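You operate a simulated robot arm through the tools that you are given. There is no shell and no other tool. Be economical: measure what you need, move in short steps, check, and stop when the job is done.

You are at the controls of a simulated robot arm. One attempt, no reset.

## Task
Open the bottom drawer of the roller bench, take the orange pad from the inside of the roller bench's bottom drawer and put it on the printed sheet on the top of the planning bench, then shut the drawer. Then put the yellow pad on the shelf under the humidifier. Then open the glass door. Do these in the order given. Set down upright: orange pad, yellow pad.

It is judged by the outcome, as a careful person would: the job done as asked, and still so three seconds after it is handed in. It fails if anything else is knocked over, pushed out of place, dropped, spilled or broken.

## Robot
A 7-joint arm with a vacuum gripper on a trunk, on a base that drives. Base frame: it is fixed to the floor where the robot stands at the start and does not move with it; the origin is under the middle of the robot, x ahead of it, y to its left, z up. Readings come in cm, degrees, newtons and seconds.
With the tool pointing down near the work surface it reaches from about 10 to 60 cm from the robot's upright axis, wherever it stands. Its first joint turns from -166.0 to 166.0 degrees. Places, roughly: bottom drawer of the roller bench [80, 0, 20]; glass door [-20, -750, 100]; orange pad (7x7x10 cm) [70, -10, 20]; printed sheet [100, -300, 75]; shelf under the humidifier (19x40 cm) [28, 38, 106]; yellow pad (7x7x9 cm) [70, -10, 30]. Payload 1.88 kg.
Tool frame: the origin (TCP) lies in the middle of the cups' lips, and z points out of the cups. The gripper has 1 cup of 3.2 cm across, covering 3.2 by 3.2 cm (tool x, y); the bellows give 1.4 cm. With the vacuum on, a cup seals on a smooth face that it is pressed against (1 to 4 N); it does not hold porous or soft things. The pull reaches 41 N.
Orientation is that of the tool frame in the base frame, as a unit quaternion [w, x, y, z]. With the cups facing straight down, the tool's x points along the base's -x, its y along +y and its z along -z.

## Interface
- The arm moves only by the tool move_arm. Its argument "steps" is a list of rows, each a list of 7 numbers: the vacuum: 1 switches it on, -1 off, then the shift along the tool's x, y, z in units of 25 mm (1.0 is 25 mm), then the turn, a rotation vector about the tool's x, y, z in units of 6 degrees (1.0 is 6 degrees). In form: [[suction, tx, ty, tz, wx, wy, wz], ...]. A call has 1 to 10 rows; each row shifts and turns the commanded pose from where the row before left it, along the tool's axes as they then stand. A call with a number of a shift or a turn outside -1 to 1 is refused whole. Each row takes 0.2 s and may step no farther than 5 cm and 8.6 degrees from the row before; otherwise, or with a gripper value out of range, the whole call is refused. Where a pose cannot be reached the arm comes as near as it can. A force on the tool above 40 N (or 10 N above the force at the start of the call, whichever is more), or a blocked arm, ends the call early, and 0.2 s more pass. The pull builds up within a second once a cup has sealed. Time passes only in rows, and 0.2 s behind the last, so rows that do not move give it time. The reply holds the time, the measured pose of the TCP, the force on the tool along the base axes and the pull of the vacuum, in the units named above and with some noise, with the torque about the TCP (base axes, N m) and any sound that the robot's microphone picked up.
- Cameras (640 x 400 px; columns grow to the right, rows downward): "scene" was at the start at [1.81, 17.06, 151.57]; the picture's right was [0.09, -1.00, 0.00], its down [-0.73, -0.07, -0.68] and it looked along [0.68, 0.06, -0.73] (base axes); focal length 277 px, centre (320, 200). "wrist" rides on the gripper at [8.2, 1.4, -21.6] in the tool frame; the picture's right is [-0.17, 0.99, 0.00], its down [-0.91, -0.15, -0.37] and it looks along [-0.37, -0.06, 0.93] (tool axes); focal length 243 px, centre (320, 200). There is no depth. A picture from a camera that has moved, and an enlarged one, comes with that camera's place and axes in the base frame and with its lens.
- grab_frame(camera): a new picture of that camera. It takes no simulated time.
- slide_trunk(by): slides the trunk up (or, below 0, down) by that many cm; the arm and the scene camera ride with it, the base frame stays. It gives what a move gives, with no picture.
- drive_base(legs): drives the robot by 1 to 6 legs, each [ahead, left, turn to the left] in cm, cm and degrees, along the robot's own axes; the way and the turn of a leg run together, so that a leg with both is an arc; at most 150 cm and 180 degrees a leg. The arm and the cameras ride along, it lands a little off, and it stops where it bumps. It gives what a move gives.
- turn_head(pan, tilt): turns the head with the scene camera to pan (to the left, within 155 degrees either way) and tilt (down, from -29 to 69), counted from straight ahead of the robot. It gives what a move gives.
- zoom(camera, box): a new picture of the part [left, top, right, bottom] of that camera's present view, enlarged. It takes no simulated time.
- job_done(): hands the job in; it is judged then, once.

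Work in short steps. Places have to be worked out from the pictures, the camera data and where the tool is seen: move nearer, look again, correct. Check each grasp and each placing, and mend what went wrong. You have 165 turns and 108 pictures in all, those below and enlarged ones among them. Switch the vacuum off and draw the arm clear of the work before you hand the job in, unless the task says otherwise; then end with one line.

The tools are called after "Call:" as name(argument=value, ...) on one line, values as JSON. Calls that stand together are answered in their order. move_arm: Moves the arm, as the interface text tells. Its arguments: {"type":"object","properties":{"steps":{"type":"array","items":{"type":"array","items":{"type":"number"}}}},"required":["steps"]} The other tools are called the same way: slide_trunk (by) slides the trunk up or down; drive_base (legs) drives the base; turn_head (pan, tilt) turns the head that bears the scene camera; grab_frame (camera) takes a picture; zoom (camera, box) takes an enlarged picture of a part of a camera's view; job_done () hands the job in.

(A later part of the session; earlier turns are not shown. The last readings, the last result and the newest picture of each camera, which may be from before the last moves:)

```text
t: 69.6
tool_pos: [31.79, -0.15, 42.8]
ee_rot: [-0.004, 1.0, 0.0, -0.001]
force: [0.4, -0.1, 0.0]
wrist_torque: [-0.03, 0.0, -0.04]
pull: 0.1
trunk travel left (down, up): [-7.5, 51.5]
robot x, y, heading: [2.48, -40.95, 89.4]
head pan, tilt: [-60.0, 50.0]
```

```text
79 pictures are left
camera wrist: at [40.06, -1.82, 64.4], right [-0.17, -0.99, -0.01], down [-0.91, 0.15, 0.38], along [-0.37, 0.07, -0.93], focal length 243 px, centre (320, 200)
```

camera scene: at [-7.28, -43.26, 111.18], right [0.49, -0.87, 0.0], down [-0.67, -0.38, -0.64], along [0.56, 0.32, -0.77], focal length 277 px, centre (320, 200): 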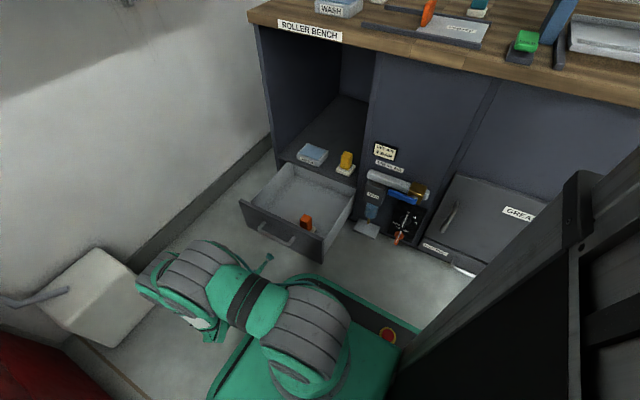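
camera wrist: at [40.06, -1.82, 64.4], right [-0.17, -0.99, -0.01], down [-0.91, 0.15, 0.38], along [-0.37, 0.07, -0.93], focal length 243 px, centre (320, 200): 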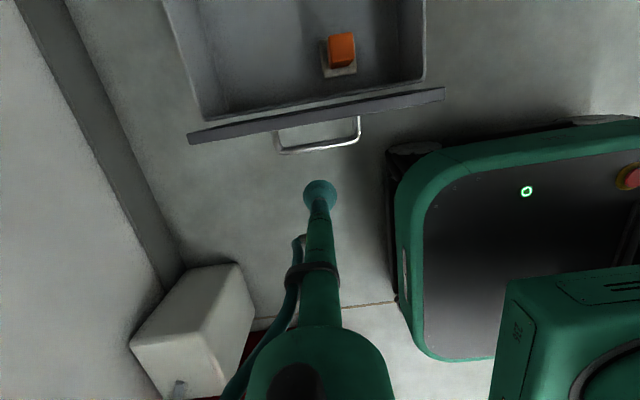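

The orange top is at about (47.4,−6). Moving above it at the current height.

Call:
move_arm(steps=[[-1, 0.8, 0.3, 0, 0, 0, 0], [-1, 0.8, 0.3, 0, 0, 0, 0], [-1, 0.8, 0.3, 0, 0, 0, 0], [-1, 0.8, 0.3, 0, 0, 0, 0], [-1, 0.8, 0.3, 0, 0, 0, 0], [-1, 0.8, 0.3, 0, 0, 0, 0], [-1, 0.8, 0.3, 0, 0, 0, 0], [-1, 0.65, 0.25, 0, 0, 0, 0]])

Call:
grab_frame(camera="wrist")

Call:
grab_frame(camera="scene")

```text
t: 71.4
tool_pos: [47.34, -6.16, 42.83]
ee_rot: [-0.003, 1.0, 0.0, -0.001]
force: [-0.7, -0.7, -0.6]
wrist_torque: [0.02, -0.02, 0.03]
pull: 0.1
trunk travel left (down, up): [-7.5, 51.5]
robot x, y, heading: [2.56, -41.02, 89.7]
head pan, tilt: [-60.0, 50.0]
```

```text
78 pictures are left
camera wrist: at [55.55, -7.75, 64.28], right [-0.17, -0.99, -0.01], down [-0.91, 0.15, 0.38], along [-0.37, 0.07, -0.93], focal length 243 px, centre (320, 200)
```

wrist: 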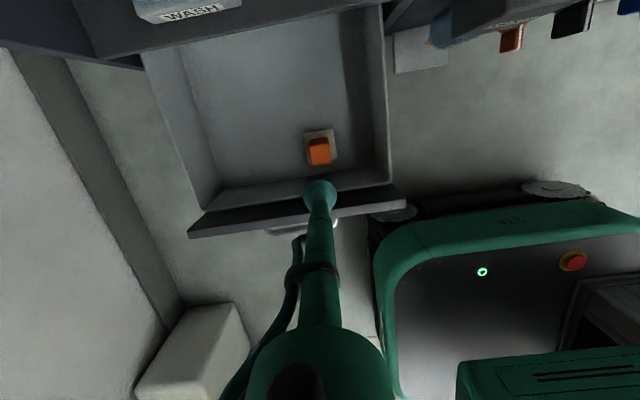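

```text
77 pictures are left
camera scene: at [-7.29, -43.27, 111.18], right [0.49, -0.87, 0.0], down [-0.67, -0.38, -0.64], along [0.56, 0.32, -0.77], focal length 277 px, centre (320, 200)
```

scene: 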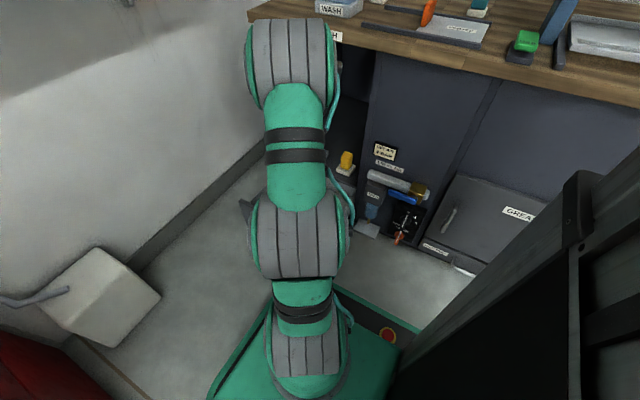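

Call:
zoom(camera="wrist", box=[280, 110, 360, 210])

```text
4.00 times, centred on (320, 160) of wrist
camera zoom: at [55.55, -7.75, 64.28], right [-0.17, -0.99, -0.01], down [-0.91, 0.15, 0.38], along [-0.37, 0.07, -0.93], focal length 970 px, centre (320, 360)
```

zoom: 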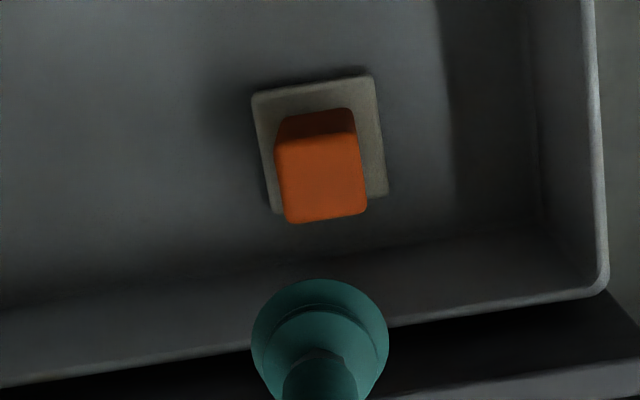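

Top face is ~3.9 cm square, so the cup needs to be well centred. I'll descend to z≈26 and look again.

Call:
move_arm(steps=[[-1, -0.3, -0.06, 0.8, 0, 0, 0], [-1, 0, 0, 0.8, 0, 0, 0], [-1, 0, 0, 0.8, 0, 0, 0], [-1, 0, 0, 0.8, 0, 0, 0], [-1, 0, 0, 0.8, 0, 0, 0], [-1, 0, 0, 0.8, 0, 0, 0], [-1, 0, 0, 0.8, 0, 0, 0], [-1, 0, 0, 0.8, 0, 0, 0]])

Call:
zoom(camera="wrist", box=[260, 120, 380, 240])

```text
t: 73.2
tool_pos: [46.68, -5.82, 26.86]
ee_rot: [-0.004, 1.0, -0.001, 0.0]
force: [-0.2, -0.5, 0.4]
wrist_torque: [0.03, 0.01, -0.01]
pull: 0.1
trunk travel left (down, up): [-7.5, 51.5]
robot x, y, heading: [2.87, -41.15, 89.5]
head pan, tilt: [-60.0, 50.0]
```

```text
3.33 times, centred on (320, 180) of wrist
camera zoom: at [54.89, -7.47, 48.41], right [-0.17, -0.99, -0.01], down [-0.91, 0.15, 0.38], along [-0.37, 0.07, -0.93], focal length 809 px, centre (320, 267)
```

zoom: 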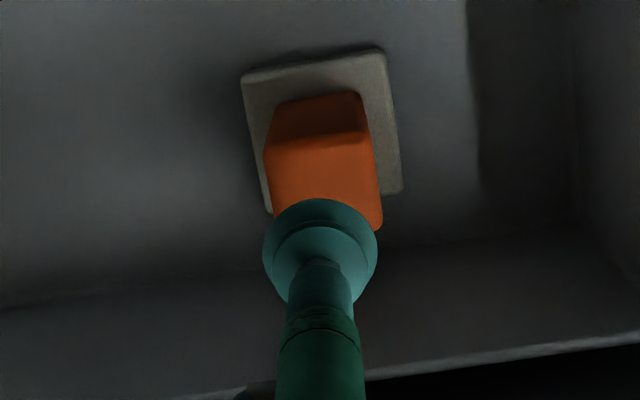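

Estimates agree at about (46.8,−6.0,20); I'm already on it. Descending with vacuum on in small rows.

Call:
move_arm(steps=[[1, 0.03, 0.08, 0.8, 0, 0, 0], [1, 0, 0, 0.8, 0, 0, 0], [1, 0, 0, 0.3, 0, 0, 0], [1, 0, 0, 0.2, 0, 0, 0]])

Call:
zoom(camera="wrist", box=[260, 120, 380, 240])

```text
t: 74.2
tool_pos: [46.94, -6.0, 21.75]
ee_rot: [-0.004, 1.0, -0.001, 0.001]
force: [-1.7, -4.0, 18.0]
wrist_torque: [-0.21, 0.03, 0.02]
pull: 41.3
trunk travel left (down, up): [-7.5, 51.5]
robot x, y, heading: [2.84, -41.14, 89.5]
head pan, tilt: [-60.0, 50.0]
```

```text
3.33 times, centred on (320, 180) of wrist
camera zoom: at [54.99, -7.62, 43.29], right [-0.17, -0.99, -0.01], down [-0.91, 0.15, 0.37], along [-0.37, 0.07, -0.93], focal length 809 px, centre (320, 267)
```

zoom: 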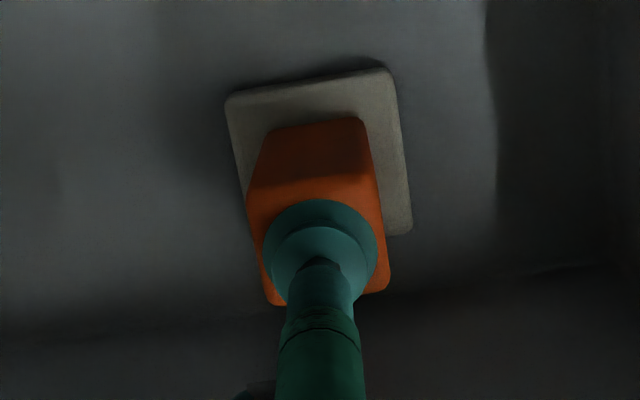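

Sealed at pull 41. Lifting out of the drawer.

Call:
move_arm(steps=[[1, 0, 0, -0.3, 0, 0, 0], [1, 0, 0, -0.6, 0, 0, 0], [1, 0, 0, -1, 0, 0, 0], [1, 0, 0, -1, 0, 0, 0], [1, 0, 0, -1, 0, 0, 0], [1, 0, 0, -1, 0, 0, 0], [1, 0, 0, -1, 0, 0, 0], [1, 0, 0, -1, 0, 0, 0], [1, 0, 0, -1, 0, 0, 0], [1, 0, 0, -1, 0, 0, 0]])

Call:
move_arm(steps=[[1, -1, 0, -0.5, 0, 0, 0], [1, -1, 0, -0.5, 0, 0, 0], [1, -1, 0, -0.5, 0, 0, 0], [1, -1, 0, -0.5, 0, 0, 0], [1, -1, 0, -0.5, 0, 0, 0], [1, -1, 0, -0.5, 0, 0, 0]])

Call:
grab_frame(camera="wrist")

```text
t: 76.4
tool_pos: [46.7, -6.24, 43.72]
ee_rot: [-0.002, 1.0, -0.001, -0.001]
force: [-0.1, -0.8, -0.3]
wrist_torque: [0.01, -0.01, 0.01]
pull: 41.3
trunk travel left (down, up): [-7.5, 51.5]
robot x, y, heading: [2.47, -41.17, 89.5]
head pan, tilt: [-60.0, 50.0]
```

```text
t: 77.8
tool_pos: [31.83, -6.2, 51.59]
ee_rot: [-0.003, 1.0, -0.001, -0.001]
force: [0.8, -0.2, -1.1]
wrist_torque: [-0.04, -0.01, 0.0]
pull: 40.4
trunk travel left (down, up): [-7.5, 51.5]
robot x, y, heading: [2.29, -41.14, 89.6]
head pan, tilt: [-60.0, 50.0]
```

```text
73 pictures are left
camera wrist: at [40.06, -7.75, 73.04], right [-0.17, -0.99, -0.01], down [-0.91, 0.15, 0.38], along [-0.37, 0.07, -0.93], focal length 243 px, centre (320, 200)
```

wrist: 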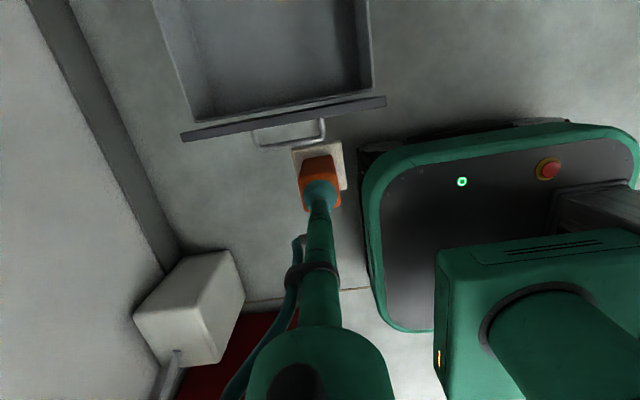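

Pad held. I'll raise the trunk for travel, turn to face +x, and look toward the planning bench.

Call:
slide_trunk(by=45)

Call:
drive_base(legs=[[0, 0, -89.5]])

Call:
turn_head(pan=-70, tilt=25)

Call:
grab_frame(camera="scene")

```text
refused: 45 is not a number from -40 to 40
```

```text
t: 82.0
tool_pos: [37.81, -70.24, 51.49]
ee_rot: [-0.004, 0.71, -0.704, 0.002]
force: [0.0, 0.1, -0.8]
wrist_torque: [0.02, 0.01, -0.02]
pull: 40.2
trunk travel left (down, up): [-7.5, 51.5]
robot x, y, heading: [2.69, -41.25, -0.1]
head pan, tilt: [-60.0, 50.0]
```

```text
t: 82.9
tool_pos: [37.88, -70.23, 51.51]
ee_rot: [-0.003, 0.71, -0.705, 0.001]
force: [-0.6, 0.1, -1.7]
wrist_torque: [0.01, 0.0, -0.01]
pull: 40.6
trunk travel left (down, up): [-7.5, 51.5]
robot x, y, heading: [2.56, -41.17, 0.0]
head pan, tilt: [-70.0, 25.0]
```

```text
72 pictures are left
camera scene: at [-0.4, -33.48, 114.92], right [-0.94, -0.34, 0.0], down [-0.14, 0.4, -0.91], along [0.31, -0.85, -0.42], focal length 277 px, centre (320, 200)
```

scene: 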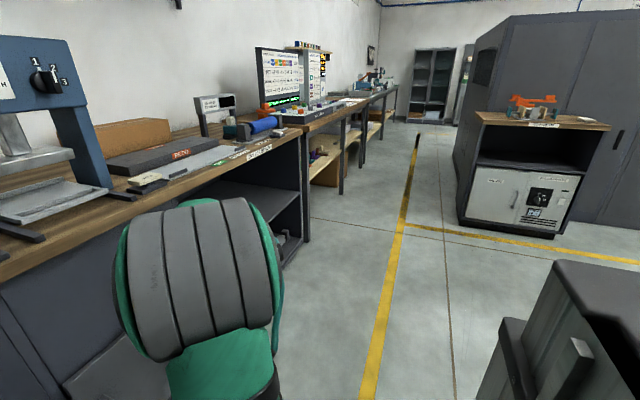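

The path is clear and the dark object rides with the robot. I'll raise the trunk and strafe toward y≈−300.

Call:
slide_trunk(by=40)

Call:
drive_base(legs=[[0, -120, 0], [0, -100, 0]])

Call:
turn_head(pan=-30, tilt=35)

Call:
grab_frame(camera="scene")

```text
t: 86.7
tool_pos: [37.81, -70.06, 91.55]
ee_rot: [-0.003, 0.709, -0.705, 0.002]
force: [-0.3, 0.4, -1.2]
wrist_torque: [0.01, 0.03, 0.03]
pull: 40.8
trunk travel left (down, up): [-47.5, 11.5]
robot x, y, heading: [2.21, -41.21, 0.2]
head pan, tilt: [-70.0, 25.0]
```

```text
t: 97.6
tool_pos: [41.06, -289.03, 91.5]
ee_rot: [-0.003, 0.714, -0.7, 0.002]
force: [-0.5, -0.2, -1.0]
wrist_torque: [-0.01, 0.01, -0.03]
pull: 40.9
trunk travel left (down, up): [-47.5, 11.5]
robot x, y, heading: [5.38, -260.67, 1.0]
head pan, tilt: [-70.0, 25.0]
```

```text
t: 98.6
tool_pos: [41.02, -288.96, 91.61]
ee_rot: [-0.004, 0.714, -0.7, 0.002]
force: [0.4, 0.2, -0.8]
wrist_torque: [-0.02, 0.03, 0.0]
pull: 40.6
trunk travel left (down, up): [-47.5, 11.5]
robot x, y, heading: [5.25, -260.66, 1.1]
head pan, tilt: [-30.0, 35.0]
```

```text
71 pictures are left
camera scene: at [6.65, -248.54, 153.35], right [-0.49, -0.87, 0.0], down [-0.5, 0.28, -0.82], along [0.72, -0.4, -0.57], focal length 277 px, centre (320, 200)
```

scene: 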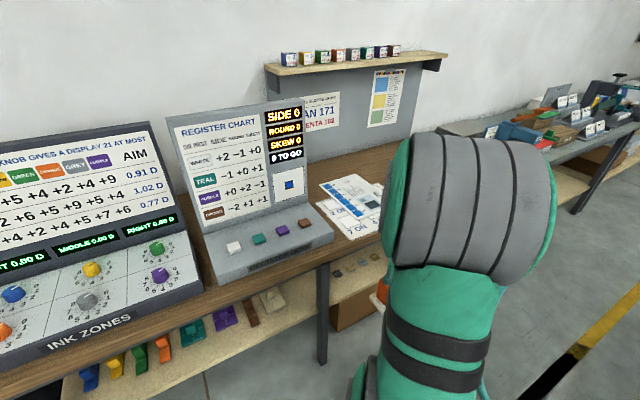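

The printed papers are on the bench around (94,−315). I'll move closer and look with the arm out of the way.

Call:
drive_base(legs=[[0, -50, 0]])

Call:
turn_head(pan=5, tilt=40)

Call:
grab_frame(camera="scene")

```text
t: 101.6
tool_pos: [41.48, -339.09, 91.45]
ee_rot: [-0.003, 0.712, -0.702, 0.002]
force: [-0.1, 1.1, -1.4]
wrist_torque: [-0.01, 0.01, -0.02]
pull: 40.9
trunk travel left (down, up): [-47.5, 11.5]
robot x, y, heading: [5.96, -310.58, 0.5]
head pan, tilt: [-30.0, 35.0]
```

```text
t: 102.6
tool_pos: [41.45, -339.06, 91.55]
ee_rot: [-0.003, 0.713, -0.701, 0.002]
force: [-0.1, -0.1, -0.5]
wrist_torque: [-0.01, -0.01, 0.01]
pull: 41.0
trunk travel left (down, up): [-47.5, 11.5]
robot x, y, heading: [5.92, -310.73, 0.5]
head pan, tilt: [5.0, 40.0]
```

```text
70 pictures are left
camera scene: at [8.13, -293.27, 152.59], right [0.1, -1.0, 0.0], down [-0.64, -0.06, -0.77], along [0.76, 0.07, -0.64], focal length 277 px, centre (320, 200)
```

scene: 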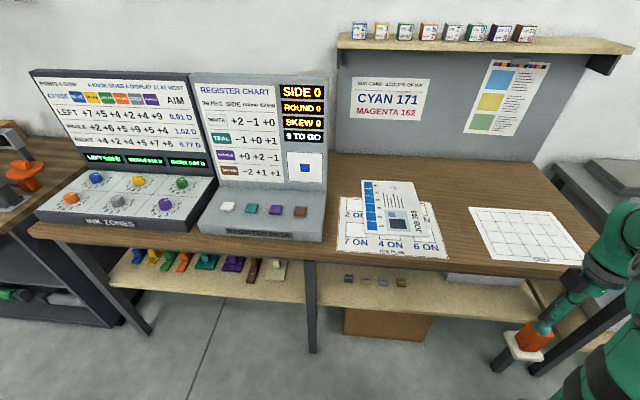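

Call:
zoom(camera="scene", box=[320, 160, 600, 320])

```text
2.29 times, centred on (460, 240) of scene
camera zoom: at [8.13, -293.27, 152.59], right [0.1, -1.0, 0.0], down [-0.64, -0.06, -0.77], along [0.76, 0.07, -0.64], focal length 634 px, centre (0, 109)
```

zoom: 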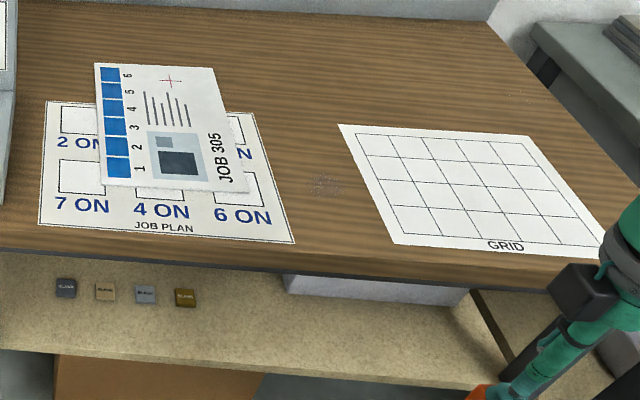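

The printed sheet (JOB 305) spans about x 82–118, y −328..−304. I'll raise slightly, drive ahead, then swing the arm over the sheet.

Call:
slide_trunk(by=9)

Call:
drive_base(legs=[[27, 0, 0]])

Call:
move_arm(steps=[[1, -0.8, -0.8, 0, 0, 0, 0], [1, -0.8, -0.8, 0, 0, 0, 0], [1, -0.8, -0.8, 0, 0, 0, 0], [1, -0.8, -0.8, 0, 0, 0, 0], [1, -0.8, -0.8, 0, 0, 0, 0], [1, -0.8, -0.8, 0, 0, 0, 0], [1, -0.8, -0.8, 0, 0, 0, 0], [1, -0.8, -0.8, 0, 0, 0, 0]])

Call:
grab_frame(camera="wrist")

Call:
grab_frame(camera="scene")

```text
t: 103.8
tool_pos: [41.44, -339.14, 100.5]
ee_rot: [-0.003, 0.713, -0.702, 0.002]
force: [0.1, -0.2, -1.2]
wrist_torque: [-0.01, -0.06, 0.02]
pull: 40.8
trunk travel left (down, up): [-56.5, 2.5]
robot x, y, heading: [6.35, -310.57, 0.6]
head pan, tilt: [5.0, 40.0]
```

```text
t: 105.7
tool_pos: [68.05, -338.87, 100.5]
ee_rot: [-0.005, 0.713, -0.701, 0.003]
force: [0.8, -0.1, -0.7]
wrist_torque: [0.01, -0.01, -0.01]
pull: 40.2
trunk travel left (down, up): [-56.5, 2.5]
robot x, y, heading: [32.2, -310.17, 0.8]
head pan, tilt: [5.0, 40.0]
```

```text
t: 107.5
tool_pos: [83.81, -322.59, 100.58]
ee_rot: [-0.003, 0.712, -0.702, 0.002]
force: [0.2, 0.5, -1.1]
wrist_torque: [0.0, -0.01, -0.04]
pull: 40.4
trunk travel left (down, up): [-56.5, 2.5]
robot x, y, heading: [31.96, -309.97, 0.4]
head pan, tilt: [5.0, 40.0]
```

```text
68 pictures are left
camera wrist: at [82.26, -330.95, 122.17], right [-0.99, 0.15, -0.01], down [0.14, 0.92, 0.38], along [0.06, 0.37, -0.93], focal length 243 px, centre (320, 200)
```

wrist: 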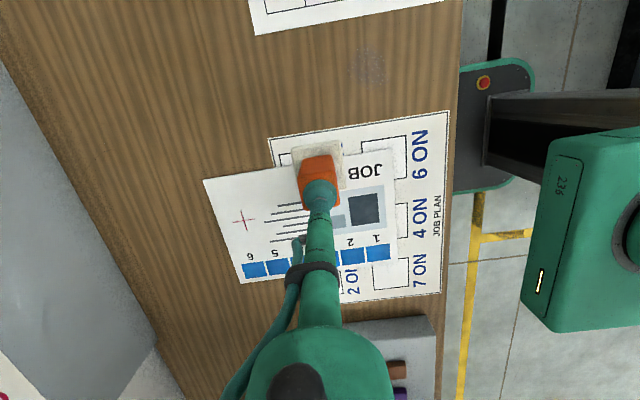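

```text
67 pictures are left
camera scene: at [34.72, -293.03, 161.59], right [0.1, -1.0, 0.0], down [-0.64, -0.06, -0.77], along [0.76, 0.07, -0.64], focal length 277 px, centre (320, 200)
```

scene: 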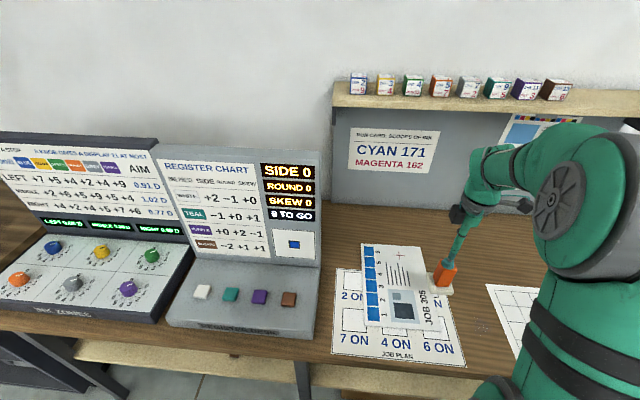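

Cross-checking both cameras, the bench top is at z≈85 (the sheet then comes out A4-sized), spanning x 72.5–102.6, y −322.5..−301.5. Moving to its centre (87.5,−312).

Call:
move_arm(steps=[[1, -0.85, -0.3, 0, 0, 0, 0], [1, -0.85, -0.3, 0, 0, 0, 0], [1, -0.85, -0.3, 0, 0, 0, 0], [1, -0.85, -0.3, 0, 0, 0, 0], [1, -0.85, -0.3, 0, 0, 0, 0]])

Call:
move_arm(steps=[[1, 0, 0, 0.5, 0, 0, 0], [1, 0, 0, 0.5, 0, 0, 0], [1, 0, 0, 0.3, 0, 0, 0]])

Call:
grab_frame(camera="wrist")

Call:
grab_frame(camera="scene")

```text
t: 108.7
tool_pos: [87.44, -311.94, 100.68]
ee_rot: [-0.004, 0.713, -0.701, 0.002]
force: [-0.1, 0.0, -1.0]
wrist_torque: [-0.02, -0.02, -0.01]
pull: 40.6
trunk travel left (down, up): [-56.5, 2.5]
robot x, y, heading: [32.86, -310.02, 0.7]
head pan, tilt: [5.0, 40.0]
```

```text
t: 109.5
tool_pos: [87.35, -311.93, 97.46]
ee_rot: [-0.003, 0.712, -0.702, 0.002]
force: [0.1, 0.1, -0.9]
wrist_torque: [-0.02, 0.0, 0.0]
pull: 40.9
trunk travel left (down, up): [-56.5, 2.5]
robot x, y, heading: [32.48, -309.82, 0.8]
head pan, tilt: [5.0, 40.0]
```

```text
66 pictures are left
camera wrist: at [85.88, -320.29, 118.93], right [-0.99, 0.15, -0.01], down [0.14, 0.92, 0.38], along [0.06, 0.37, -0.93], focal length 243 px, centre (320, 200)
```

wrist: 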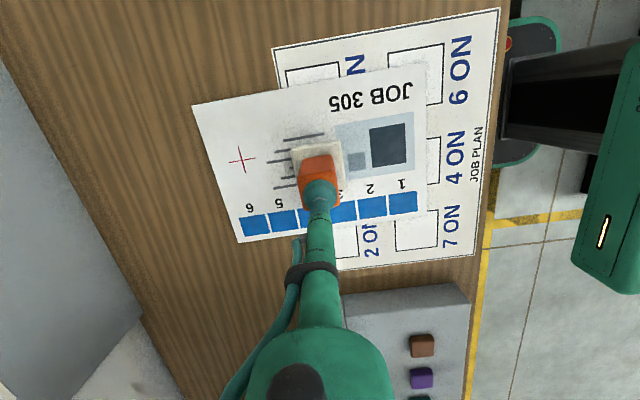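

```text
65 pictures are left
camera scene: at [34.72, -293.02, 161.59], right [0.1, -1.0, 0.0], down [-0.64, -0.06, -0.77], along [0.76, 0.07, -0.64], focal length 277 px, centre (320, 200)
```

scene: 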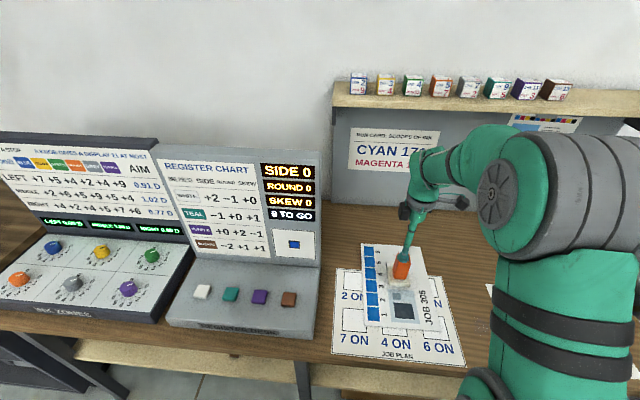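

The pad is centered over the sheet. Descending carefully to contact.

Call:
move_arm(steps=[[1, 0, 0, 0.2, 0, 0, 0], [1, 0, 0, 0.2, 0, 0, 0], [1, 0, 0, 0.2, 0, 0, 0]])

Call:
move_arm(steps=[[1, 0, 0, 0.2, 0, 0, 0], [1, 0, 0, 0.2, 0, 0, 0]])

```text
t: 110.3
tool_pos: [87.43, -311.86, 95.87]
ee_rot: [-0.002, 0.713, -0.701, 0.003]
force: [0.0, 0.1, -1.1]
wrist_torque: [0.0, -0.01, 0.0]
pull: 40.9
trunk travel left (down, up): [-56.5, 2.5]
robot x, y, heading: [32.93, -309.95, 0.4]
head pan, tilt: [5.0, 40.0]
```

```text
t: 110.9
tool_pos: [87.54, -312.03, 95.28]
ee_rot: [-0.005, 0.712, -0.702, 0.005]
force: [-4.9, 0.8, 27.7]
wrist_torque: [-0.06, 0.25, -0.03]
pull: 41.0
trunk travel left (down, up): [-56.5, 2.5]
robot x, y, heading: [32.61, -310.31, 0.4]
head pan, tilt: [5.0, 40.0]
```

Contact (27 N). Easing off a little, releasing the vacuum, then lifting.

Call:
move_arm(steps=[[1, 0, 0, -0.15, 0, 0, 0], [-1, 0, 0, 0, 0, 0, 0], [-1, 0, 0, 0, 0, 0, 0], [-1, 0, 0, 0, 0, 0, 0], [-1, 0, 0, 0, 0, 0, 0]])

Call:
move_arm(steps=[[-1, 0, 0, -0.3, 0, 0, 0], [-1, 0, 0, -0.5, 0, 0, 0], [-1, 0, 0, -0.8, 0, 0, 0], [-1, 0, 0, -1, 0, 0, 0]])

Call:
grab_frame(camera="wrist")

```text
t: 112.1
tool_pos: [87.33, -312.06, 95.32]
ee_rot: [-0.003, 0.712, -0.702, 0.002]
force: [0.0, 0.3, 1.3]
wrist_torque: [-0.02, -0.01, 0.04]
pull: 0.0
trunk travel left (down, up): [-56.5, 2.5]
robot x, y, heading: [32.45, -310.03, 0.3]
head pan, tilt: [5.0, 40.0]
```

```text
t: 113.1
tool_pos: [87.21, -311.99, 101.79]
ee_rot: [-0.003, 0.713, -0.701, 0.001]
force: [0.1, -0.5, -0.7]
wrist_torque: [0.01, 0.01, 0.01]
pull: 0.1
trunk travel left (down, up): [-56.5, 2.5]
robot x, y, heading: [32.52, -310.04, 0.4]
head pan, tilt: [5.0, 40.0]
```

```text
64 pictures are left
camera wrist: at [85.84, -320.25, 123.32], right [-0.99, 0.15, -0.01], down [0.14, 0.92, 0.38], along [0.06, 0.37, -0.93], focal length 243 px, centre (320, 200)
```

wrist: 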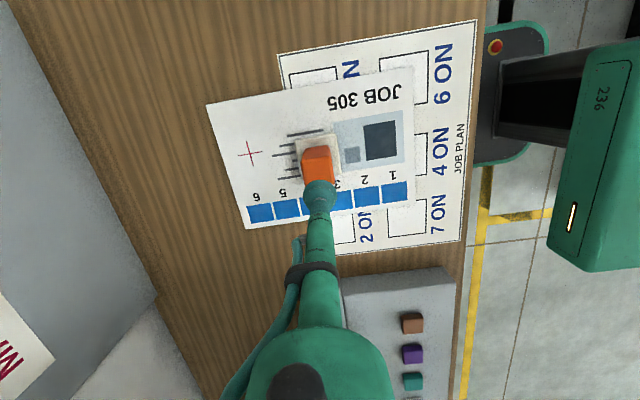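

Orange pad stands upright on the sheet. Retracting: raise, back the base off, and return the arm to its previous relative pose.

Call:
move_arm(steps=[[-1, 0, 0, -1, 0, 0, 0], [-1, 0, 0, -1, 0, 0, 0], [-1, 0, 0.3, -0.5, 0, 0, 0]])

Call:
drive_base(legs=[[-26, 0, -0.4]])

Call:
move_arm(steps=[[-1, 0.9, 0.8, 0.8, 0, 0, 0], [-1, 0.9, 0.8, 0.8, 0, 0, 0], [-1, 0.9, 0.8, 0.8, 0, 0, 0], [-1, 0.9, 0.8, 0.8, 0, 0, 0], [-1, 0.9, 0.8, 0.8, 0, 0, 0], [-1, 0.9, 0.8, 0.5, 0, 0, 0], [-1, 0.9, 0.8, 0, 0, 0, 0], [-1, 0.9, 0.8, 0, 0, 0, 0], [-1, 0.9, 0.8, 0, 0, 0, 0], [-1, 0.9, 0.8, 0, 0, 0, 0]])

Call:
turn_head(pan=70, tilt=25)

Call:
grab_frame(camera="scene")

```text
t: 113.9
tool_pos: [86.6, -311.89, 108.01]
ee_rot: [-0.003, 0.712, -0.702, 0.002]
force: [0.6, 0.5, 1.1]
wrist_torque: [-0.03, 0.01, -0.03]
pull: 0.1
trunk travel left (down, up): [-56.5, 2.5]
robot x, y, heading: [32.28, -310.23, 0.4]
head pan, tilt: [5.0, 40.0]
```

```text
t: 115.8
tool_pos: [60.66, -312.46, 108.13]
ee_rot: [-0.003, 0.71, -0.705, 0.002]
force: [-0.2, -0.1, -0.1]
wrist_torque: [0.0, 0.0, 0.01]
pull: 0.1
trunk travel left (down, up): [-56.5, 2.5]
robot x, y, heading: [6.63, -310.26, -0.1]
head pan, tilt: [5.0, 40.0]
```

```text
t: 118.0
tool_pos: [40.78, -335.22, 96.51]
ee_rot: [-0.003, 0.71, -0.705, 0.002]
force: [-0.9, -1.2, -0.6]
wrist_torque: [0.04, 0.02, 0.01]
pull: 0.1
trunk travel left (down, up): [-56.5, 2.5]
robot x, y, heading: [6.46, -310.69, 0.0]
head pan, tilt: [5.0, 40.0]
```

```text
t: 119.3
tool_pos: [40.86, -335.24, 96.56]
ee_rot: [-0.003, 0.709, -0.705, 0.001]
force: [-0.3, 0.6, 0.6]
wrist_torque: [0.03, 0.06, 0.02]
pull: 0.1
trunk travel left (down, up): [-56.5, 2.5]
robot x, y, heading: [6.88, -309.74, 0.2]
head pan, tilt: [70.0, 25.0]
```

```text
63 pictures are left
camera scene: at [3.57, -285.26, 163.92], right [0.94, -0.34, 0.0], down [-0.14, -0.4, -0.91], along [0.31, 0.85, -0.42], focal length 277 px, centre (320, 200)
```

scene: 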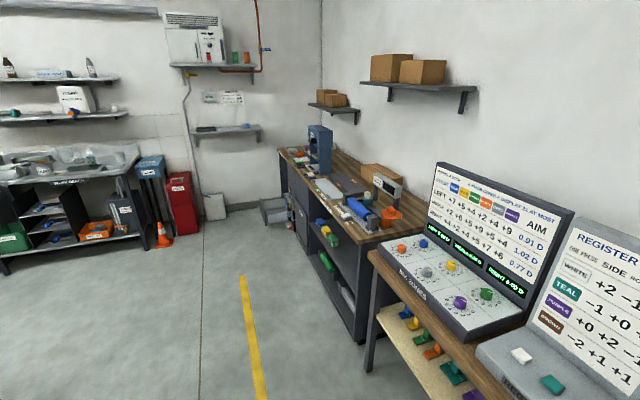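

Returning along the corridor, then turning left 90° as before.

Call:
drive_base(legs=[[-3, 134, 0], [0, 130, 0]])

Call:
turn_head(pan=20, tilt=55)

Call:
grab_frame(camera="scene")

```text
t: 132.2
tool_pos: [33.52, -71.67, 96.55]
ee_rot: [-0.003, 0.711, -0.703, 0.001]
force: [0.8, 0.4, 0.3]
wrist_torque: [0.02, -0.02, -0.05]
pull: 0.1
trunk travel left (down, up): [-56.5, 2.5]
robot x, y, heading: [-0.71, -47.29, 0.4]
head pan, tilt: [70.0, 25.0]
```

```text
t: 133.3
tool_pos: [33.52, -71.68, 96.42]
ee_rot: [-0.003, 0.711, -0.703, 0.002]
force: [-0.8, 0.1, -0.2]
wrist_torque: [0.02, 0.01, 0.04]
pull: 0.1
trunk travel left (down, up): [-56.5, 2.5]
robot x, y, heading: [-0.95, -47.3, 0.3]
head pan, tilt: [20.0, 55.0]
```

```text
62 pictures are left
camera scene: at [-0.27, -28.08, 159.53], right [0.35, -0.94, 0.0], down [-0.77, -0.28, -0.57], along [0.54, 0.2, -0.82], focal length 277 px, centre (320, 200)
```

scene: 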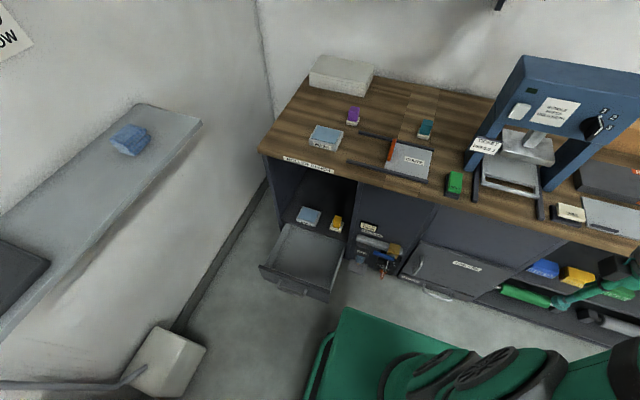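

All still in place. Turn left 90°, lower the trunk, then pitch the tool horizontal toward the drawer.

Call:
drive_base(legs=[[0, 0, 89.3]])

Call:
slide_trunk(by=-40)

Call:
move_arm(steps=[[-1, 0, -0.5, 0, 0, 1, 0], [-1, 0, -0.5, 0, 0, 1, 0], [-1, 0, -0.5, 0, 0, 1, 0], [-1, 0, -0.5, 0, 0, 1, 0], [-1, 0, -0.5, 0, 0, 1, 0], [-1, 0, -0.5, 0, 0, 1, 0], [-1, 0, -0.5, 0, 0, 1, 0], [-1, 0, -0.5, 0, 0, 1, 0], [-1, 0, 0, 0, 0, 1, 0], [-1, 0, 0, 0, 0, 1, 0]])

Call:
move_arm(steps=[[-1, 0, 0, 0, 0, 1, 0], [-1, 0, 0, 0, 0, 1, 0], [-1, 0, 0, 0, 0, 1, 0], [-1, 0, 0, 0, 0, 1, 0], [-1, 0, 0, 0, 0, 1, 0]])

Call:
slide_trunk(by=-9)

Call:
grab_frame(camera="wrist")

```text
t: 137.4
tool_pos: [25.83, -13.93, 96.55]
ee_rot: [-0.003, 1.0, -0.023, -0.001]
force: [-0.2, 0.5, 0.3]
wrist_torque: [0.0, 0.0, 0.05]
pull: 0.1
trunk travel left (down, up): [-56.5, 2.5]
robot x, y, heading: [-0.92, -46.99, 87.2]
head pan, tilt: [20.0, 55.0]
```

```text
t: 141.3
tool_pos: [25.87, -14.0, 56.56]
ee_rot: [-0.003, 1.0, -0.023, 0.0]
force: [-0.4, -0.2, 0.4]
wrist_torque: [0.0, 0.0, -0.02]
pull: 0.0
trunk travel left (down, up): [-16.5, 42.5]
robot x, y, heading: [-0.78, -46.96, 87.1]
head pan, tilt: [20.0, 55.0]
```

```text
t: 143.5
tool_pos: [26.3, -3.95, 56.69]
ee_rot: [0.008, 0.866, -0.023, 0.5]
force: [0.5, -0.4, -0.1]
wrist_torque: [0.03, 0.05, 0.0]
pull: 0.1
trunk travel left (down, up): [-16.5, 42.5]
robot x, y, heading: [-1.24, -46.85, 86.6]
head pan, tilt: [20.0, 55.0]
```

```text
t: 144.7
tool_pos: [26.27, -4.04, 56.45]
ee_rot: [0.013, 0.707, -0.018, 0.707]
force: [0.8, -0.2, 0.2]
wrist_torque: [0.0, 0.02, 0.0]
pull: 0.0
trunk travel left (down, up): [-16.5, 42.5]
robot x, y, heading: [-1.04, -46.78, 86.8]
head pan, tilt: [20.0, 55.0]
```

```text
t: 145.9
tool_pos: [26.31, -3.91, 47.6]
ee_rot: [0.014, 0.707, -0.018, 0.707]
force: [0.4, 0.4, 0.0]
wrist_torque: [-0.01, 0.02, 0.01]
pull: 0.1
trunk travel left (down, up): [-7.5, 51.5]
robot x, y, heading: [-0.85, -46.76, 87.0]
head pan, tilt: [20.0, 55.0]
```

```text
61 pictures are left
camera wrist: at [4.63, -4.51, 55.72], right [-0.05, -0.98, -0.17], down [-0.37, 0.18, -0.91], along [0.93, 0.02, -0.37], focal length 243 px, centre (320, 200)
```

wrist: 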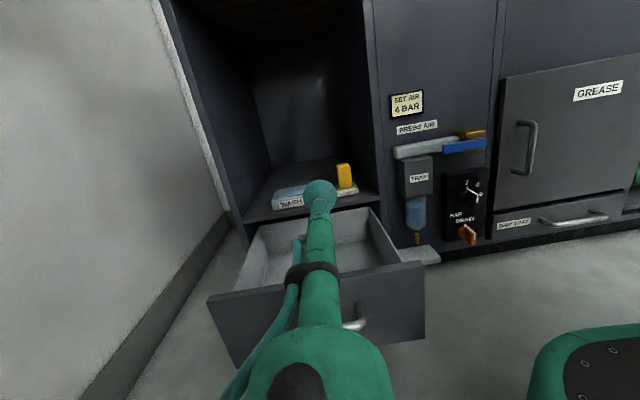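

Correcting heading by 2.6°, then lowering in front of the drawer.

Call:
drive_base(legs=[[0, 0, 2.6]])

Call:
move_arm(steps=[[-1, -1, -0.1, 0, 0, 0, 0], [-1, -1, -0.1, 0, 0, 0, 0], [-1, -1, -0.1, 0, 0, 0, 0], [-1, -1, -0.1, 0, 0, 0, 0], [-1, -1, -0.1, 0, 0, 0, 0], [-1, -1, -0.1, 0, 0, 0, 0], [-1, -1, -0.1, 0, 0, 0, 0], [-1, -1, -0.1, 0, 0, 0, 0], [-1, -1, -0.1, 0, 0, 0, 0], [-1, -1, -0.1, 0, 0, 0, 0]])

Call:
move_arm(steps=[[-1, -1, -0.1, 0, 0, 0, 0], [-1, -1, -0.1, 0, 0, 0, 0], [-1, -1, -0.1, 0, 0, 0, 0], [-1, -0.6, -0.1, 0, 0, 0, 0]])

Call:
grab_frame(camera="wrist")

```text
t: 146.7
tool_pos: [24.23, -2.82, 47.58]
ee_rot: [-0.003, 0.708, -0.002, 0.707]
force: [0.7, -0.1, -0.5]
wrist_torque: [0.0, -0.02, 0.0]
pull: 0.0
trunk travel left (down, up): [-7.5, 51.5]
robot x, y, heading: [-1.07, -46.87, 89.8]
head pan, tilt: [20.0, 55.0]
```

```text
t: 148.9
tool_pos: [24.33, -0.03, 22.5]
ee_rot: [-0.003, 0.708, -0.003, 0.707]
force: [-0.3, 0.3, 0.2]
wrist_torque: [-0.02, 0.0, 0.0]
pull: 0.0
trunk travel left (down, up): [-7.5, 51.5]
robot x, y, heading: [-0.88, -46.85, 89.7]
head pan, tilt: [20.0, 55.0]
```

```text
t: 149.9
tool_pos: [24.39, 0.94, 13.55]
ee_rot: [-0.002, 0.707, -0.002, 0.707]
force: [0.4, -0.6, 0.5]
wrist_torque: [0.0, 0.0, -0.02]
pull: 0.1
trunk travel left (down, up): [-7.5, 51.5]
robot x, y, heading: [-0.79, -46.9, 89.6]
head pan, tilt: [20.0, 55.0]
```

```text
60 pictures are left
camera wrist: at [2.7, -0.48, 21.73], right [0.0, -0.99, -0.17], down [-0.38, 0.16, -0.91], along [0.93, 0.06, -0.37], focal length 243 px, centre (320, 200)
```

wrist: 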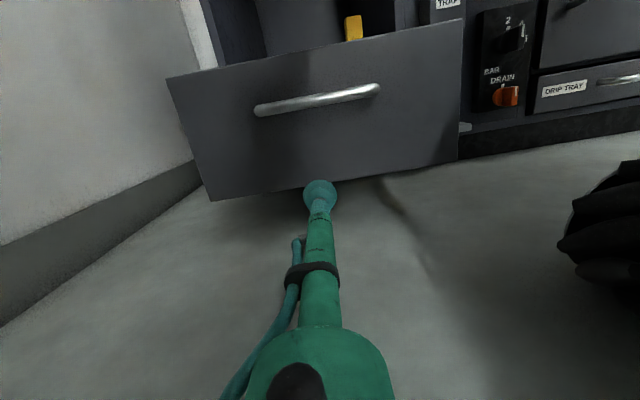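

Aligned below the handle. I'll drive right 26 cm pushing the drawer, then finish with the arm.

Call:
drive_base(legs=[[0, -14, 0], [0, -12, 0]])

Call:
grab_frame(camera="wrist")

```text
t: 152.1
tool_pos: [50.53, 0.61, 13.59]
ee_rot: [0.001, 0.707, -0.004, 0.707]
force: [0.6, -1.3, 1.2]
wrist_torque: [-0.04, 0.0, -0.02]
pull: 0.0
trunk travel left (down, up): [-7.5, 51.5]
robot x, y, heading: [25.0, -47.03, 89.3]
head pan, tilt: [20.0, 55.0]
```

```text
59 pictures are left
camera wrist: at [28.94, -0.74, 21.75], right [-0.01, -0.99, -0.17], down [-0.37, 0.16, -0.91], along [0.93, 0.06, -0.37], focal length 243 px, centre (320, 200)
```

wrist: 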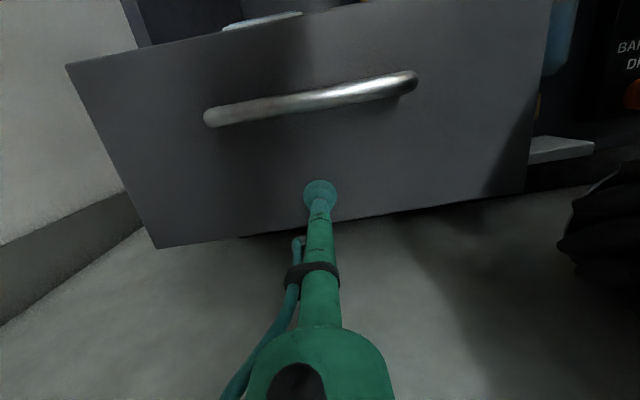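

The drawer moves in. Pushing the remaining ~14 cm with the arm.

Call:
move_arm(steps=[[-1, 0, 0, 0.6, 0, 0, 0], [-1, 0, 0, 0.6, 0, 0, 0], [-1, 0, 0, 0.6, 0, 0, 0], [-1, 0, 0, 0.6, 0, 0, 0], [-1, 0, 0, 0.6, 0, 0, 0], [-1, 0, 0, 0.6, 0, 0, 0], [-1, 0, 0, 0.6, 0, 0, 0], [-1, 0, 0, 0.6, 0, 0, 0]])

Call:
move_arm(steps=[[-1, 0, 0, 0.2, 0, 0, 0], [-1, 0, 0, 0.2, 0, 0, 0], [-1, 0, 0, 0.2, 0, 0, 0], [-1, 0, 0, 0.2, 0, 0, 0], [-1, 0, 0, 0.2, 0, 0, 0], [-1, 0, 0, 0.2, 0, 0, 0]])

Call:
grab_frame(camera="wrist")

```text
t: 153.9
tool_pos: [62.66, 0.71, 13.67]
ee_rot: [-0.001, 0.707, -0.004, 0.707]
force: [0.1, -0.3, -0.5]
wrist_torque: [0.0, -0.01, 0.0]
pull: 0.0
trunk travel left (down, up): [-7.5, 51.5]
robot x, y, heading: [25.08, -46.86, 89.5]
head pan, tilt: [20.0, 55.0]
```

```text
t: 155.2
tool_pos: [64.61, 0.66, 13.53]
ee_rot: [-0.003, 0.707, -0.003, 0.707]
force: [-9.4, -1.2, 2.5]
wrist_torque: [-0.02, 0.11, 0.05]
pull: 0.0
trunk travel left (down, up): [-7.5, 51.5]
robot x, y, heading: [25.6, -47.23, 89.3]
head pan, tilt: [20.0, 55.0]
stopped in row 6: the force on the tool passed its limit at 46 N (the readings are from after the stop); the commanded pose is now the measured one
```

```text
58 pictures are left
camera wrist: at [43.09, -0.85, 21.68], right [0.0, -0.99, -0.17], down [-0.37, 0.16, -0.91], along [0.93, 0.06, -0.37], focal length 243 px, centre (320, 200)
```

wrist: 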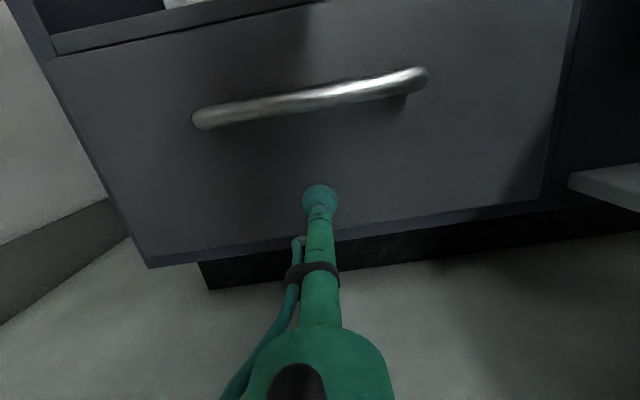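

The drawer is shut. Retract and rise to view the yellow pad.

Call:
move_arm(steps=[[-1, 0, 0, -1, 0, 0, 0], [-1, 0, 0, -1, 0, 0, 0], [-1, 0, 0, -1, 0, 0, 0], [-1, 0, 0, -1, 0, 0, 0], [-1, 0.5, 0.4, -1, 0, 0, 0], [-1, 1, 0.4, -0.5, 0, 0, 0], [-1, 1, 0.4, 0, 0, 0, 0], [-1, 1, 0.4, 0, 0, 0, 0], [-1, 1, 0.4, 0, 0, 0, 0], [-1, 1, 0.4, 0, 0, 0, 0]])

Call:
move_arm(steps=[[-1, 1, 0.4, 0, 0, 0, 0], [-1, 1, 0.4, 0, 0, 0, 0], [-1, 1, 0.4, 0, 0, 0, 0], [-1, 1, 0.4, 0, 0, 0, 0]])

Call:
grab_frame(camera="wrist")

```text
t: 157.3
tool_pos: [51.02, -5.45, 27.32]
ee_rot: [-0.002, 0.707, -0.001, 0.707]
force: [0.0, -0.7, -0.7]
wrist_torque: [-0.02, -0.03, 0.0]
pull: 0.0
trunk travel left (down, up): [-7.5, 51.5]
robot x, y, heading: [24.82, -46.87, 89.6]
head pan, tilt: [20.0, 55.0]
```

```text
t: 158.3
tool_pos: [51.05, -9.63, 37.39]
ee_rot: [-0.002, 0.707, -0.002, 0.707]
force: [0.8, 0.3, 0.1]
wrist_torque: [-0.02, -0.02, -0.01]
pull: 0.1
trunk travel left (down, up): [-7.5, 51.5]
robot x, y, heading: [25.32, -46.89, 89.4]
head pan, tilt: [20.0, 55.0]
```

```text
57 pictures are left
camera wrist: at [29.37, -11.08, 45.56], right [0.0, -0.99, -0.17], down [-0.38, 0.16, -0.91], along [0.93, 0.06, -0.37], focal length 243 px, centre (320, 200)
```

wrist: 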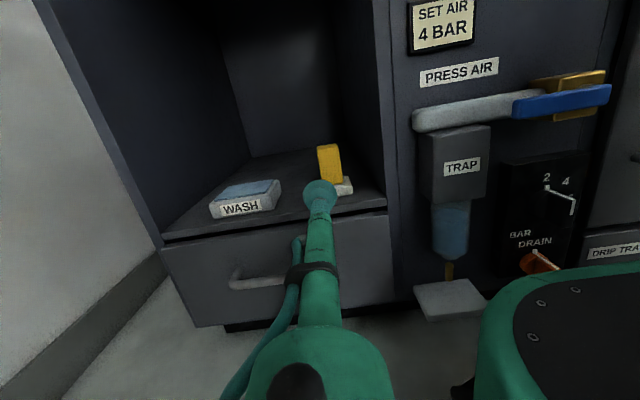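

Call:
zoom(camera="wrist", box=[280, 130, 380, 210])

Call:
turn_head(pan=-65, tilt=55)

Call:
grab_frame(camera="scene")

```text
5.00 times, centred on (330, 170) of wrist
camera zoom: at [29.37, -11.08, 45.56], right [0.0, -0.99, -0.17], down [-0.38, 0.16, -0.91], along [0.93, 0.06, -0.37], focal length 1213 px, centre (270, 350)
```

zoom: 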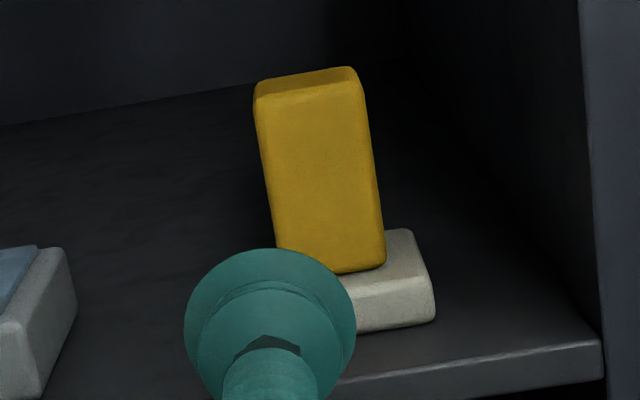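

```text
t: 159.9
tool_pos: [51.05, -9.65, 37.32]
ee_rot: [-0.001, 0.707, -0.002, 0.707]
force: [0.1, 0.1, -0.2]
wrist_torque: [-0.01, -0.02, 0.01]
pull: 0.0
trunk travel left (down, up): [-7.5, 51.5]
robot x, y, heading: [25.05, -47.22, 89.6]
head pan, tilt: [-65.0, 55.0]
```

```text
55 pictures are left
camera scene: at [15.13, -50.03, 110.53], right [0.41, -0.91, 0.0], down [-0.75, -0.34, -0.57], along [0.52, 0.24, -0.82], focal length 277 px, centre (320, 200)
```

scene: 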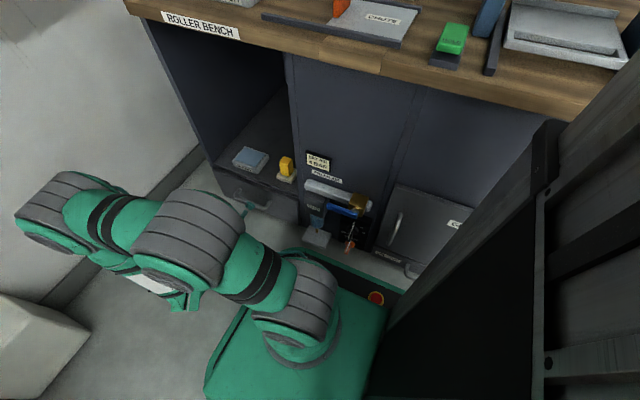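

The yellow block's front face is square to x at about x≈72.6, centre y≈−11.1, z≈34.4. Aligning and approaching to x≈67.

Call:
move_arm(steps=[[-1, -0.6, 0.29, 0.3, 0, 0, 0], [-1, -0.58, 0.29, 0.5, 0, 0, 0], [-1, 0, 0, 0.9, 0, 0, 0], [-1, 0, 0, 0.9, 0, 0, 0], [-1, 0, 0, 0.9, 0, 0, 0], [-1, 0, 0, 0.9, 0, 0, 0], [-1, 0, 0, 0.9, 0, 0, 0], [-1, 0, 0, 0.9, 0, 0, 0]])

Call:
zoom(camera="wrist", box=[260, 120, 380, 220])

```text
t: 161.7
tool_pos: [66.69, -10.94, 34.34]
ee_rot: [-0.002, 0.707, -0.002, 0.707]
force: [0.0, -0.3, -0.2]
wrist_torque: [-0.02, -0.03, 0.0]
pull: 0.0
trunk travel left (down, up): [-7.5, 51.5]
robot x, y, heading: [25.04, -47.05, 89.3]
head pan, tilt: [-65.0, 55.0]
```

```text
4.00 times, centred on (320, 170) of wrist
camera zoom: at [44.96, -12.44, 42.44], right [0.0, -0.99, -0.17], down [-0.37, 0.16, -0.91], along [0.93, 0.06, -0.37], focal length 970 px, centre (320, 320)
```

zoom: 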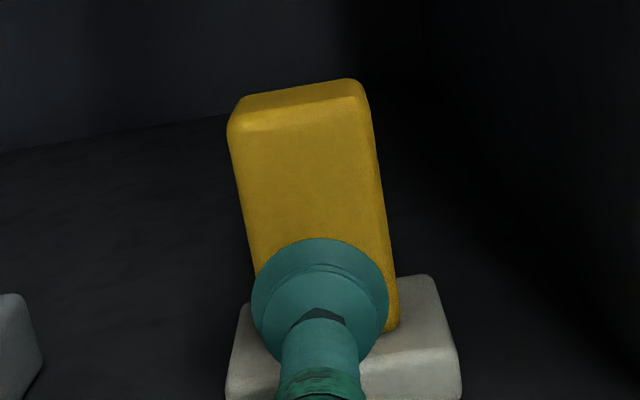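

Well aligned (face centre y≈−11.0, z≈34.4). Final approach with vacuum on.

Call:
move_arm(steps=[[1, 0, 0.02, 0.8, 0, 0, 0], [1, 0, 0, 0.8, 0, 0, 0], [1, 0, 0, 0.3, 0, 0, 0], [1, 0, 0, 0.2, 0, 0, 0]])

```text
t: 162.7
tool_pos: [71.8, -10.9, 34.23]
ee_rot: [-0.002, 0.707, -0.002, 0.707]
force: [0.7, 0.0, 0.5]
wrist_torque: [0.03, 0.02, 0.0]
pull: 41.0
trunk travel left (down, up): [-7.5, 51.5]
robot x, y, heading: [25.08, -47.07, 89.4]
head pan, tilt: [-65.0, 55.0]
```

Sealed. Lifting slightly and withdrawing from the compartment.

Call:
move_arm(steps=[[1, 0.2, 0, 0, 0, 0, 0], [1, 0.5, 0, 0, 0, 0, 0], [1, 0.8, 0, 0, 0, 0, 0], [1, 0, 0, -0.8, 0, 0, 0], [1, 0, 0, -0.8, 0, 0, 0], [1, 0, 0, -1, 0, 0, 0], [1, 0, 0, -1, 0, 0, 0], [1, 0, 0, -1, 0, 0, 0], [1, 0, 0, -1, 0, 0, 0], [1, 0, 0, -1, 0, 0, 0]])

Call:
grab_frame(camera="wrist")

```text
t: 164.9
tool_pos: [55.36, -10.94, 38.08]
ee_rot: [-0.001, 0.707, -0.002, 0.707]
force: [-1.2, -0.9, -1.0]
wrist_torque: [0.01, 0.0, 0.01]
pull: 40.4
trunk travel left (down, up): [-7.5, 51.5]
robot x, y, heading: [25.11, -47.44, 89.0]
head pan, tilt: [-65.0, 55.0]
```

```text
53 pictures are left
camera wrist: at [33.72, -12.45, 46.2], right [0.0, -0.99, -0.17], down [-0.38, 0.16, -0.91], along [0.93, 0.06, -0.37], focal length 243 px, centre (320, 200)
```

wrist: 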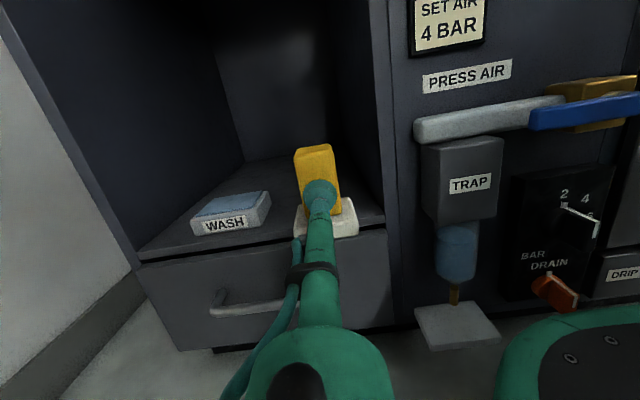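

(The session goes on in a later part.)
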